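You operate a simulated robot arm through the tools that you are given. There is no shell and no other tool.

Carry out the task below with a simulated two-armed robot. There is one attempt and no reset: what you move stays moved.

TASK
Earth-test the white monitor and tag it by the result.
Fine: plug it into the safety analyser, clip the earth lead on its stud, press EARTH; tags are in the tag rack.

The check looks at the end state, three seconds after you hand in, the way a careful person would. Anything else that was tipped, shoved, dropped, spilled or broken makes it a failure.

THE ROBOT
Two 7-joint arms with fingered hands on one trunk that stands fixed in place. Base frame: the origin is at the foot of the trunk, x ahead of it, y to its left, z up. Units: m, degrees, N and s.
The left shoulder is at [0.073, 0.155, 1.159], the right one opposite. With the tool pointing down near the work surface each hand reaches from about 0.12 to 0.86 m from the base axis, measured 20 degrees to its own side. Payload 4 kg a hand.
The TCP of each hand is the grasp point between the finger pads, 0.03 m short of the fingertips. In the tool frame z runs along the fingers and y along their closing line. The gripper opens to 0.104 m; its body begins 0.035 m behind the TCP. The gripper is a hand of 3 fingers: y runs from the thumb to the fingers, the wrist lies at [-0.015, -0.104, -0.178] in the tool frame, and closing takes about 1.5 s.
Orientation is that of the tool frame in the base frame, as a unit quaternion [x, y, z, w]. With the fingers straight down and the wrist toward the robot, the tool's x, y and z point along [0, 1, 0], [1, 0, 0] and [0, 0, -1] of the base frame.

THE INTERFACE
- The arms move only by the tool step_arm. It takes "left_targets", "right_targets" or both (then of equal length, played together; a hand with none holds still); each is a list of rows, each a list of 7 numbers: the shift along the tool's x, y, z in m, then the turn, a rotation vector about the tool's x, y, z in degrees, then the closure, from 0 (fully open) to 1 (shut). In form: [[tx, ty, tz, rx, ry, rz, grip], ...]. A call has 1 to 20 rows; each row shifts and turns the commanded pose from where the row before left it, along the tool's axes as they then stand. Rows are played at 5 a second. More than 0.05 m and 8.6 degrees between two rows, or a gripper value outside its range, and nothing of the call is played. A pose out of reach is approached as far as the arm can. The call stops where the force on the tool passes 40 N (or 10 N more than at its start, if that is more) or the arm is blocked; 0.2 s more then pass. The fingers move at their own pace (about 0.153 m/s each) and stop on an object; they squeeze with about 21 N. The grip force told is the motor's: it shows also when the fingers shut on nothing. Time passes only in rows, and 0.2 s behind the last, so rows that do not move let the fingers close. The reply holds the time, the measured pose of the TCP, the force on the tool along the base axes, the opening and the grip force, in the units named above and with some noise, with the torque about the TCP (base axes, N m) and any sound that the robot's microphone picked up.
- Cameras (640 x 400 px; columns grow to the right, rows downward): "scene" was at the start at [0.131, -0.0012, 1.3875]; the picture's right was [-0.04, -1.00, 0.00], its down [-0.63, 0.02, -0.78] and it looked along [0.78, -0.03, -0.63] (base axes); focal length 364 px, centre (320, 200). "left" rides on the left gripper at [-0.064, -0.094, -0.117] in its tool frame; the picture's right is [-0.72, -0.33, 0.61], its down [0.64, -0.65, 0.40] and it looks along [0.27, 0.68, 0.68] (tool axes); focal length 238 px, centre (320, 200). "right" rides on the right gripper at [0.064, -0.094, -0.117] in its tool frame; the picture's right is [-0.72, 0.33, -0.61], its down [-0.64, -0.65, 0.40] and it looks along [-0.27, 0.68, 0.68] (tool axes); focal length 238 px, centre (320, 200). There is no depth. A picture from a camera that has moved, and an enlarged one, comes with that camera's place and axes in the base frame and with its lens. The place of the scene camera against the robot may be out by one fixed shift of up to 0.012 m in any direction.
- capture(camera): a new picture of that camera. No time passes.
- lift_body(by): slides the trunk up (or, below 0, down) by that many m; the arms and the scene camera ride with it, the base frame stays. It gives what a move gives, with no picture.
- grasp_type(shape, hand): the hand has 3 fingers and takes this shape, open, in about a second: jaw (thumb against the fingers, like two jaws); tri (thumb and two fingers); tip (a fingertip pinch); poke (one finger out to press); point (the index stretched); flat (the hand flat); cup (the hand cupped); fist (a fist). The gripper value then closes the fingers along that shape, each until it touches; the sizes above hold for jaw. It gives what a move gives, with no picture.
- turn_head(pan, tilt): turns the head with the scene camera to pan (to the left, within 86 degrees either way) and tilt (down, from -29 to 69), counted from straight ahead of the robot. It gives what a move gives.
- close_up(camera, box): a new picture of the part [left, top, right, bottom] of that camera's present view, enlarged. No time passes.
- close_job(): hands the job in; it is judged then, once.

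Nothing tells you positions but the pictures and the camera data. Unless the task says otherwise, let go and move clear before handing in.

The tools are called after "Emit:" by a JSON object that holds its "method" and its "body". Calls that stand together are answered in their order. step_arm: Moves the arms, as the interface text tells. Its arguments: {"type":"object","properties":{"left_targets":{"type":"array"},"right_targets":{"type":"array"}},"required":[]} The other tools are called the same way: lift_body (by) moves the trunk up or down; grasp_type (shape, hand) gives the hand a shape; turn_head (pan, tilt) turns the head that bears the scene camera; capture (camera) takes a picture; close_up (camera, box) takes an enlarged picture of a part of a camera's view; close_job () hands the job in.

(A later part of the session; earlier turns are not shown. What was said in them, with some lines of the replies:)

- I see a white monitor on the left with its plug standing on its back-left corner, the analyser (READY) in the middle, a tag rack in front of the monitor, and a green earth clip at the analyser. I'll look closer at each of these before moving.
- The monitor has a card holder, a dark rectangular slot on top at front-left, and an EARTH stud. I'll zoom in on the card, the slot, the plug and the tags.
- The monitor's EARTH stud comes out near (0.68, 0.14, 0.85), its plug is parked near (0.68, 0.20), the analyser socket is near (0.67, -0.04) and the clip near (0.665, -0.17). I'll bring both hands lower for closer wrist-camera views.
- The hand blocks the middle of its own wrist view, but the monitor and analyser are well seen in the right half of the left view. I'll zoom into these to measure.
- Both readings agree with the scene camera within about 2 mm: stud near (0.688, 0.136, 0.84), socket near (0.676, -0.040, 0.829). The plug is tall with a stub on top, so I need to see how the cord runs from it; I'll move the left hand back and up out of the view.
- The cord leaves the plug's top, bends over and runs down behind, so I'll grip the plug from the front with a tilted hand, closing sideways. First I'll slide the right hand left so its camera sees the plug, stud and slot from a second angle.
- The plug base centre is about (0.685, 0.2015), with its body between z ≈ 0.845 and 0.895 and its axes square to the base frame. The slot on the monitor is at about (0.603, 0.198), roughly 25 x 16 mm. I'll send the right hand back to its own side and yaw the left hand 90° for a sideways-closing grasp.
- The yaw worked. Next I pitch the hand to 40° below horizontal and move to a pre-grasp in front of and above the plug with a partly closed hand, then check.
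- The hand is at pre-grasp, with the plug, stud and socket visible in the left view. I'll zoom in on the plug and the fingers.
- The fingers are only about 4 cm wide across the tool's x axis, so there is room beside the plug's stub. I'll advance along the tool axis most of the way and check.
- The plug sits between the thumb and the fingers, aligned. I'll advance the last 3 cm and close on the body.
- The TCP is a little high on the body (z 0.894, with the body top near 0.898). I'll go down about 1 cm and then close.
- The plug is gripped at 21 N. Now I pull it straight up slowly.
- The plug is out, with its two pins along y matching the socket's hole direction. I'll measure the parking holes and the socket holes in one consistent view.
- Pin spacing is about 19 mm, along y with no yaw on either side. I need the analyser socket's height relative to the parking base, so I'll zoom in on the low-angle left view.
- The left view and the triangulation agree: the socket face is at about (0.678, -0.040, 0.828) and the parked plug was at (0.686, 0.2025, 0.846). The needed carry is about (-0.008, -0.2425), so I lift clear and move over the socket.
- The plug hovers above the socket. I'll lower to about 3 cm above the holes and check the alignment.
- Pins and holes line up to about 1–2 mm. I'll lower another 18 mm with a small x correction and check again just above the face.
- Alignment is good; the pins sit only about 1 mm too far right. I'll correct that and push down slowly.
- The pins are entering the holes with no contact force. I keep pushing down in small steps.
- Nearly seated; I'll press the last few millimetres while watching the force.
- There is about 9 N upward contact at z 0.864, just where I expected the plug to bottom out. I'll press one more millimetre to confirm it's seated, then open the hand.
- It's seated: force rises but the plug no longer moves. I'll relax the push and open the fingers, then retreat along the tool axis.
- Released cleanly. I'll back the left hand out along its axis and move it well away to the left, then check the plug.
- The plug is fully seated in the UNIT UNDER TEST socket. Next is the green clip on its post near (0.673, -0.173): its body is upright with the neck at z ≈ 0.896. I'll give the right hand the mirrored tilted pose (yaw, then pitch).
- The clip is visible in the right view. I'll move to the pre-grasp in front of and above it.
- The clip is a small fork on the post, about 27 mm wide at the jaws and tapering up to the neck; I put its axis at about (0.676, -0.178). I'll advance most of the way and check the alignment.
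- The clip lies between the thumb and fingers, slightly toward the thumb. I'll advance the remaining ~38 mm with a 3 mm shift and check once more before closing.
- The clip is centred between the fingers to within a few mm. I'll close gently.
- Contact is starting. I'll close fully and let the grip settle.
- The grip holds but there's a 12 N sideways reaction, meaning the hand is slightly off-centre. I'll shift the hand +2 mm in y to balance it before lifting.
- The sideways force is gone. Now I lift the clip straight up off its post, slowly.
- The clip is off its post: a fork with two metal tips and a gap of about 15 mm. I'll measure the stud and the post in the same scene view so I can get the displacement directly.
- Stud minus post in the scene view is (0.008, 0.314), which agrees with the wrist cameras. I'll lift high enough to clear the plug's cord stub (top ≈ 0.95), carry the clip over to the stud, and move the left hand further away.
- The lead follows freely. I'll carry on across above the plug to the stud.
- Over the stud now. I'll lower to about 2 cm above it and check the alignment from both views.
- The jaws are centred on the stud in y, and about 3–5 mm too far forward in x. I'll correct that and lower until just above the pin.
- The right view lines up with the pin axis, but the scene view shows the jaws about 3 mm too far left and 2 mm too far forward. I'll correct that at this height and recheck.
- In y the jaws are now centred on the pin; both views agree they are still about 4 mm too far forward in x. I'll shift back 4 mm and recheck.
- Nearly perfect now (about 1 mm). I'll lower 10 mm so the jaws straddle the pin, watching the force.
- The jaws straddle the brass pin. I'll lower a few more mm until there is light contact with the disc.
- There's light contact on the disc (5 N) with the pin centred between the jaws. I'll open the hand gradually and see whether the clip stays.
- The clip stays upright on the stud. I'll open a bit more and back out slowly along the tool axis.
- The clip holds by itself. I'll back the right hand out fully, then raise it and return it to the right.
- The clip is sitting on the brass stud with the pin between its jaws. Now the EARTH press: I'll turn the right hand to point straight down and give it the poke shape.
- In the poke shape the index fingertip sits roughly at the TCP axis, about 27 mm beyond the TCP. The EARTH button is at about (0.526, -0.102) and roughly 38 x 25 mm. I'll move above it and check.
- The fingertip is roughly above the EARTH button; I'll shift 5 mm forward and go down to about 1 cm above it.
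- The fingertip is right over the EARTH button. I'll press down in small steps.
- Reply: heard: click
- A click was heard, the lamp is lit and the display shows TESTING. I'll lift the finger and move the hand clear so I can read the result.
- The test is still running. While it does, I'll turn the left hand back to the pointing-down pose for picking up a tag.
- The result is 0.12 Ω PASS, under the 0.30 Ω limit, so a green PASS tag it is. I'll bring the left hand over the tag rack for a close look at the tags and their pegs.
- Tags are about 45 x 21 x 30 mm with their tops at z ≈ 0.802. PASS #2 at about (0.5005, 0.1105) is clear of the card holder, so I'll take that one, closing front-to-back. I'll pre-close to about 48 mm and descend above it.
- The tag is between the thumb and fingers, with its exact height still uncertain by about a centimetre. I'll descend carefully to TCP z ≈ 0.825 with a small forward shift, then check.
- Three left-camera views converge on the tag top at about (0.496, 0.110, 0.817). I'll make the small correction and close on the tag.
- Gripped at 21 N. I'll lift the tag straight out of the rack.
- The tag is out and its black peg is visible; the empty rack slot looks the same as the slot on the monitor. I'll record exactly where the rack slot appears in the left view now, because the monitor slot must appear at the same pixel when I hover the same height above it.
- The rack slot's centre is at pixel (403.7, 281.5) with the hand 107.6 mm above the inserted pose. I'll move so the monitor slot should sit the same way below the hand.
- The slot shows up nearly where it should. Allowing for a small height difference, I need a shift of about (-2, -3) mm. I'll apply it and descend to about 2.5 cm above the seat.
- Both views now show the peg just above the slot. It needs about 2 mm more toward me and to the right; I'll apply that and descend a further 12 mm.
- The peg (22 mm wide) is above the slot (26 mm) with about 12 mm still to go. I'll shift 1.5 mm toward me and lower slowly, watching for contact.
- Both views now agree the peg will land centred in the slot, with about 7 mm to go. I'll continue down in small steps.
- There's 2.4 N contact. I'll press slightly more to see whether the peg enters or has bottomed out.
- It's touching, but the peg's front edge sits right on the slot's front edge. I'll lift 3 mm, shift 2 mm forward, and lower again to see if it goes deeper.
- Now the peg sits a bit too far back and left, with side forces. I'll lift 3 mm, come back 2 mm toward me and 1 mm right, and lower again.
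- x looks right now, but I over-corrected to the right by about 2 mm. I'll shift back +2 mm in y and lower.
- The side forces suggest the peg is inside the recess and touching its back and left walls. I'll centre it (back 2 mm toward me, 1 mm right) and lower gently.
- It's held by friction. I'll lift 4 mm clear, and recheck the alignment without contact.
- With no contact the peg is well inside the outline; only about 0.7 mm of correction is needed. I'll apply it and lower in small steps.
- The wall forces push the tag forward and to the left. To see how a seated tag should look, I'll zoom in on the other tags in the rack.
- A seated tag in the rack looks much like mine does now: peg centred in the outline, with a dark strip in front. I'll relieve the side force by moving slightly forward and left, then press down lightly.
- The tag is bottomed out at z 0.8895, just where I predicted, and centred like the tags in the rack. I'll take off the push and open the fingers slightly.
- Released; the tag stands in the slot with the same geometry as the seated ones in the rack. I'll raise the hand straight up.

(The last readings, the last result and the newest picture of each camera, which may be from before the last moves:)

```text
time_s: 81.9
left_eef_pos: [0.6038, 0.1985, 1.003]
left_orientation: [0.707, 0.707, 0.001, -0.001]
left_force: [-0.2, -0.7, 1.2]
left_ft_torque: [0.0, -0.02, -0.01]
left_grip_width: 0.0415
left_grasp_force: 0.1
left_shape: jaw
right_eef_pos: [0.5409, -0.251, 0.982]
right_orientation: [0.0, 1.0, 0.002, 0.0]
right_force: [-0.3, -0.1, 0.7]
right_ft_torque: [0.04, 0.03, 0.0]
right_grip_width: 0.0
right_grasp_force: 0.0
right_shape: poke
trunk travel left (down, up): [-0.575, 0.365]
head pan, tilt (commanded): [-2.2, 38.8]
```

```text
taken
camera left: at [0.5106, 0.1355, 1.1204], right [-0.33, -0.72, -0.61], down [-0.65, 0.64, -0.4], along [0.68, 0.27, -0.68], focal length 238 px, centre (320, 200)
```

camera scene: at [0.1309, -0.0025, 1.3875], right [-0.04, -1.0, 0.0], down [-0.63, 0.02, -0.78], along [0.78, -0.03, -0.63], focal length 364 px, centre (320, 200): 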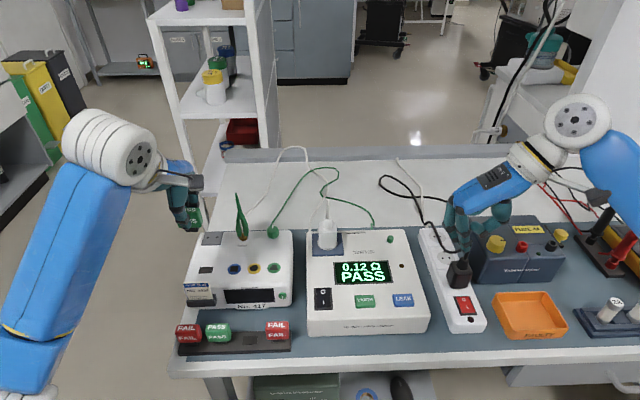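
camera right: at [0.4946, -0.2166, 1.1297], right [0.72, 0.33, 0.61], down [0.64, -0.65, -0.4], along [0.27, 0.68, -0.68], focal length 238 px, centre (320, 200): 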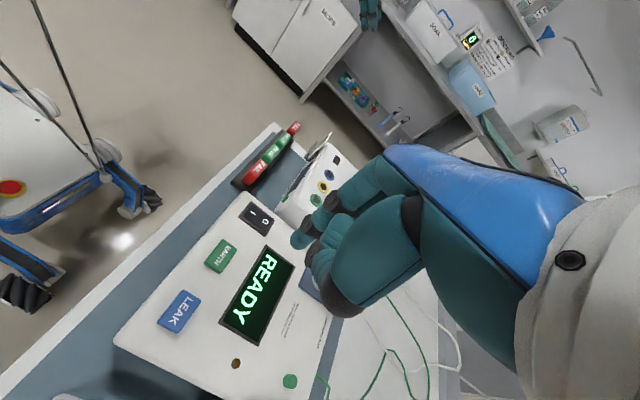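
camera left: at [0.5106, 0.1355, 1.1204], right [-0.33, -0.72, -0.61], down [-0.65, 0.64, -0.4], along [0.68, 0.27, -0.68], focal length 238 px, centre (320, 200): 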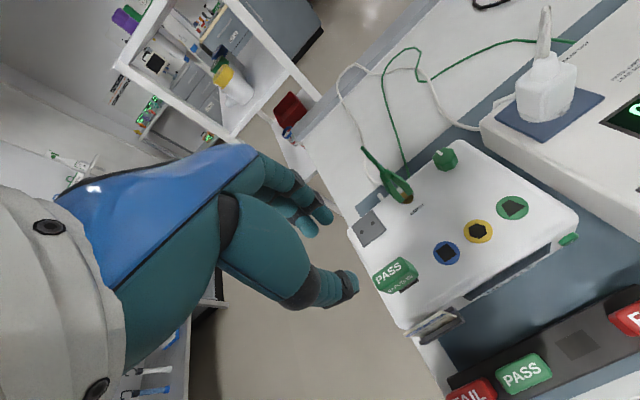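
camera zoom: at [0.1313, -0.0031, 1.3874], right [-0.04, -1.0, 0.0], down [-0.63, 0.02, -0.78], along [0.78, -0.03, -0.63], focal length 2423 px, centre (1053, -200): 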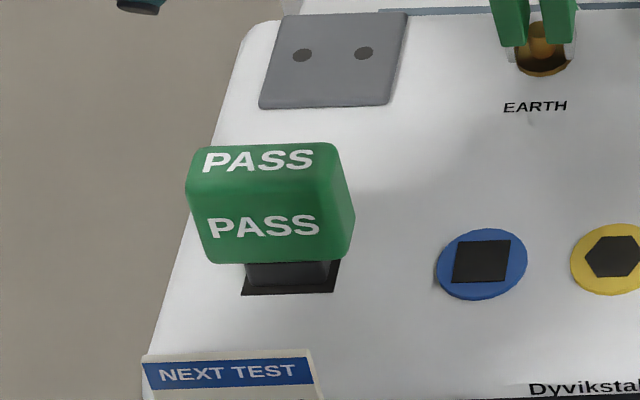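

The tag stands upright in the monitor's slot. I'll move the left hand well clear and the right hand too, then check everything in detail.

Emit:
{"method": "step_arm", "body": {"left_targets": [[0.03, -0.03, -0.02, 0, 0, 0, 0.4], [0.04, -0.03, 0, 0, 0, 0, 0.2], [0.04, -0.03, 0, 0, 0, 0, 0], [0.03, -0.04, 0, 0, 0, 0, 0], [0.0, -0.03, 0, 0, 0, 0, 0]], "right_targets": [[0.02, -0.01, -0.03, 0, 0, 0, 0], [0.03, -0.01, -0.03, 0, 0, 0, 0], [0.03, -0.01, -0.01, 0, 0, 0, 0], [0.02, 0, 0, 0, 0, 0, 0], [0, 0, 0, 0, 0, 0, 0]]}}

Emit:
{"method": "capture", "body": {"camera": "scene"}}

Emit:
{"method": "close_up", "body": {"camera": "scene", "box": [180, 240, 230, 285]}}

Emit:
{"method": "close_up", "body": {"camera": "scene", "box": [170, 170, 350, 360]}}

Emit:
{"method": "close_up", "body": {"camera": "scene", "box": [290, 180, 450, 340]}}

Emit:
{"method": "capture", "body": {"camera": "left"}}

```text
time_s: 83.1
left_eef_pos: [0.4416, 0.3393, 1.0262]
left_orientation: [0.707, 0.707, 0.001, 0.0]
left_force: [0.2, 0.1, -0.3]
left_ft_torque: [-0.01, -0.01, 0.0]
left_grip_width: 0.1039
left_grasp_force: 0.0
left_shape: jaw
right_eef_pos: [0.4389, -0.2834, 1.0541]
right_orientation: [0.0, 1.0, 0.0, 0.0]
right_force: [-0.6, 0.1, 0.3]
right_ft_torque: [-0.01, 0.01, -0.01]
right_grip_width: 0.0
right_grasp_force: 0.0
right_shape: poke
trunk travel left (down, up): [-0.575, 0.365]
head pan, tilt (commanded): [-2.2, 38.8]
```

```text
taken
camera scene: at [0.1292, -0.0012, 1.3877], right [-0.04, -1.0, 0.0], down [-0.63, 0.02, -0.78], along [0.78, -0.03, -0.63], focal length 364 px, centre (320, 200)
```

scene: 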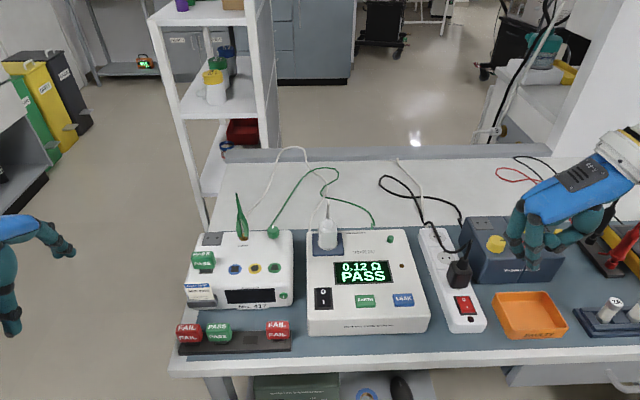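

```text
8.89 times, centred on (205, 262) of scene
camera zoom: at [0.1292, -0.0012, 1.3877], right [-0.04, -1.0, 0.0], down [-0.63, 0.02, -0.78], along [0.78, -0.03, -0.63], focal length 3231 px, centre (1342, -356)
```

zoom: 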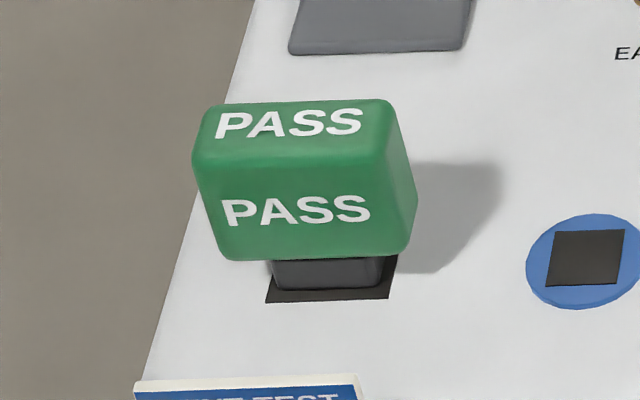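

```text
2.11 times, centred on (260, 265) of scene
camera zoom: at [0.1292, -0.0012, 1.3877], right [-0.04, -1.0, 0.0], down [-0.63, 0.02, -0.78], along [0.78, -0.03, -0.63], focal length 765 px, centre (446, 63)
```

zoom: 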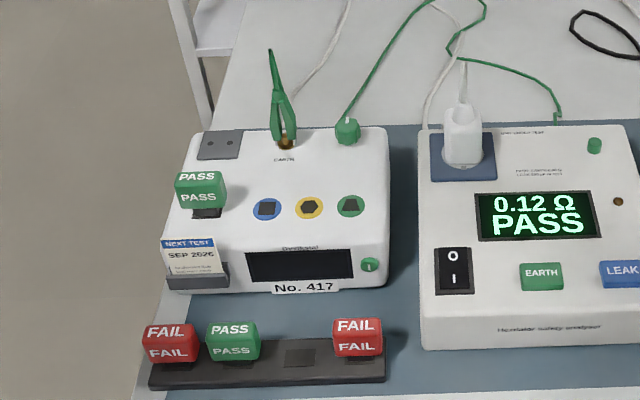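

```text
2.50 times, centred on (370, 260) of scene
camera zoom: at [0.1292, -0.0012, 1.3877], right [-0.04, -1.0, 0.0], down [-0.63, 0.02, -0.78], along [0.78, -0.03, -0.63], focal length 909 px, centre (195, 50)
```

zoom: 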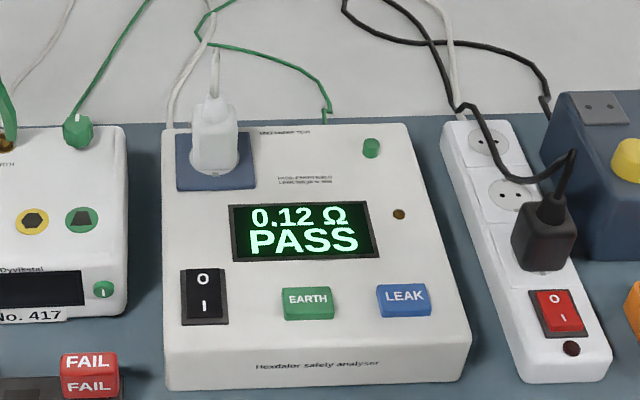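

```text
taken
camera left: at [0.3487, 0.2762, 1.1429], right [-0.33, -0.72, -0.61], down [-0.65, 0.64, -0.4], along [0.68, 0.27, -0.68], focal length 238 px, centre (320, 200)
```

left: 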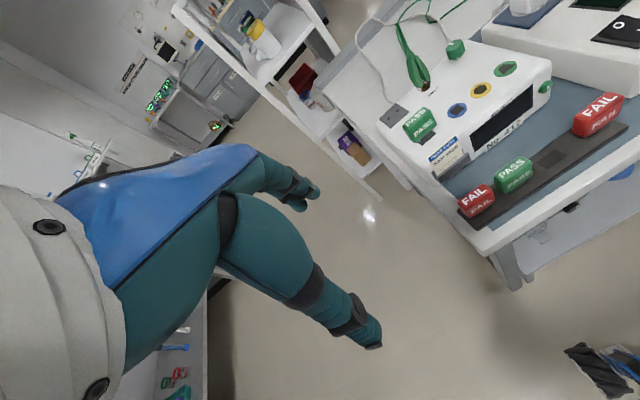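

Everything is in its end state: the plug is in the analyser, the clip is on the EARTH stud, the display reads 0.12 Ω PASS, and the green PASS tag is in the monitor's slot. Both hands are clear and nothing else looks disturbed, so I'm handing in.

Emit:
{"method": "close_job", "body": {}}

```text
The job is handed in.
```

The white monitor passed its earth test: the analyser read 0.12 Ω against its 0.30 Ω limit. A green PASS tag is now in the slot on top of the monitor.

The plug is still in the analyser's UNIT UNDER TEST socket and the earth clip is still on the monitor's EARTH stud. I left them there because the task didn't ask for them to be put back. Both hands let go and moved clear before I handed in. In the last pictures nothing else looked moved, and the other three tags were still in the rack.
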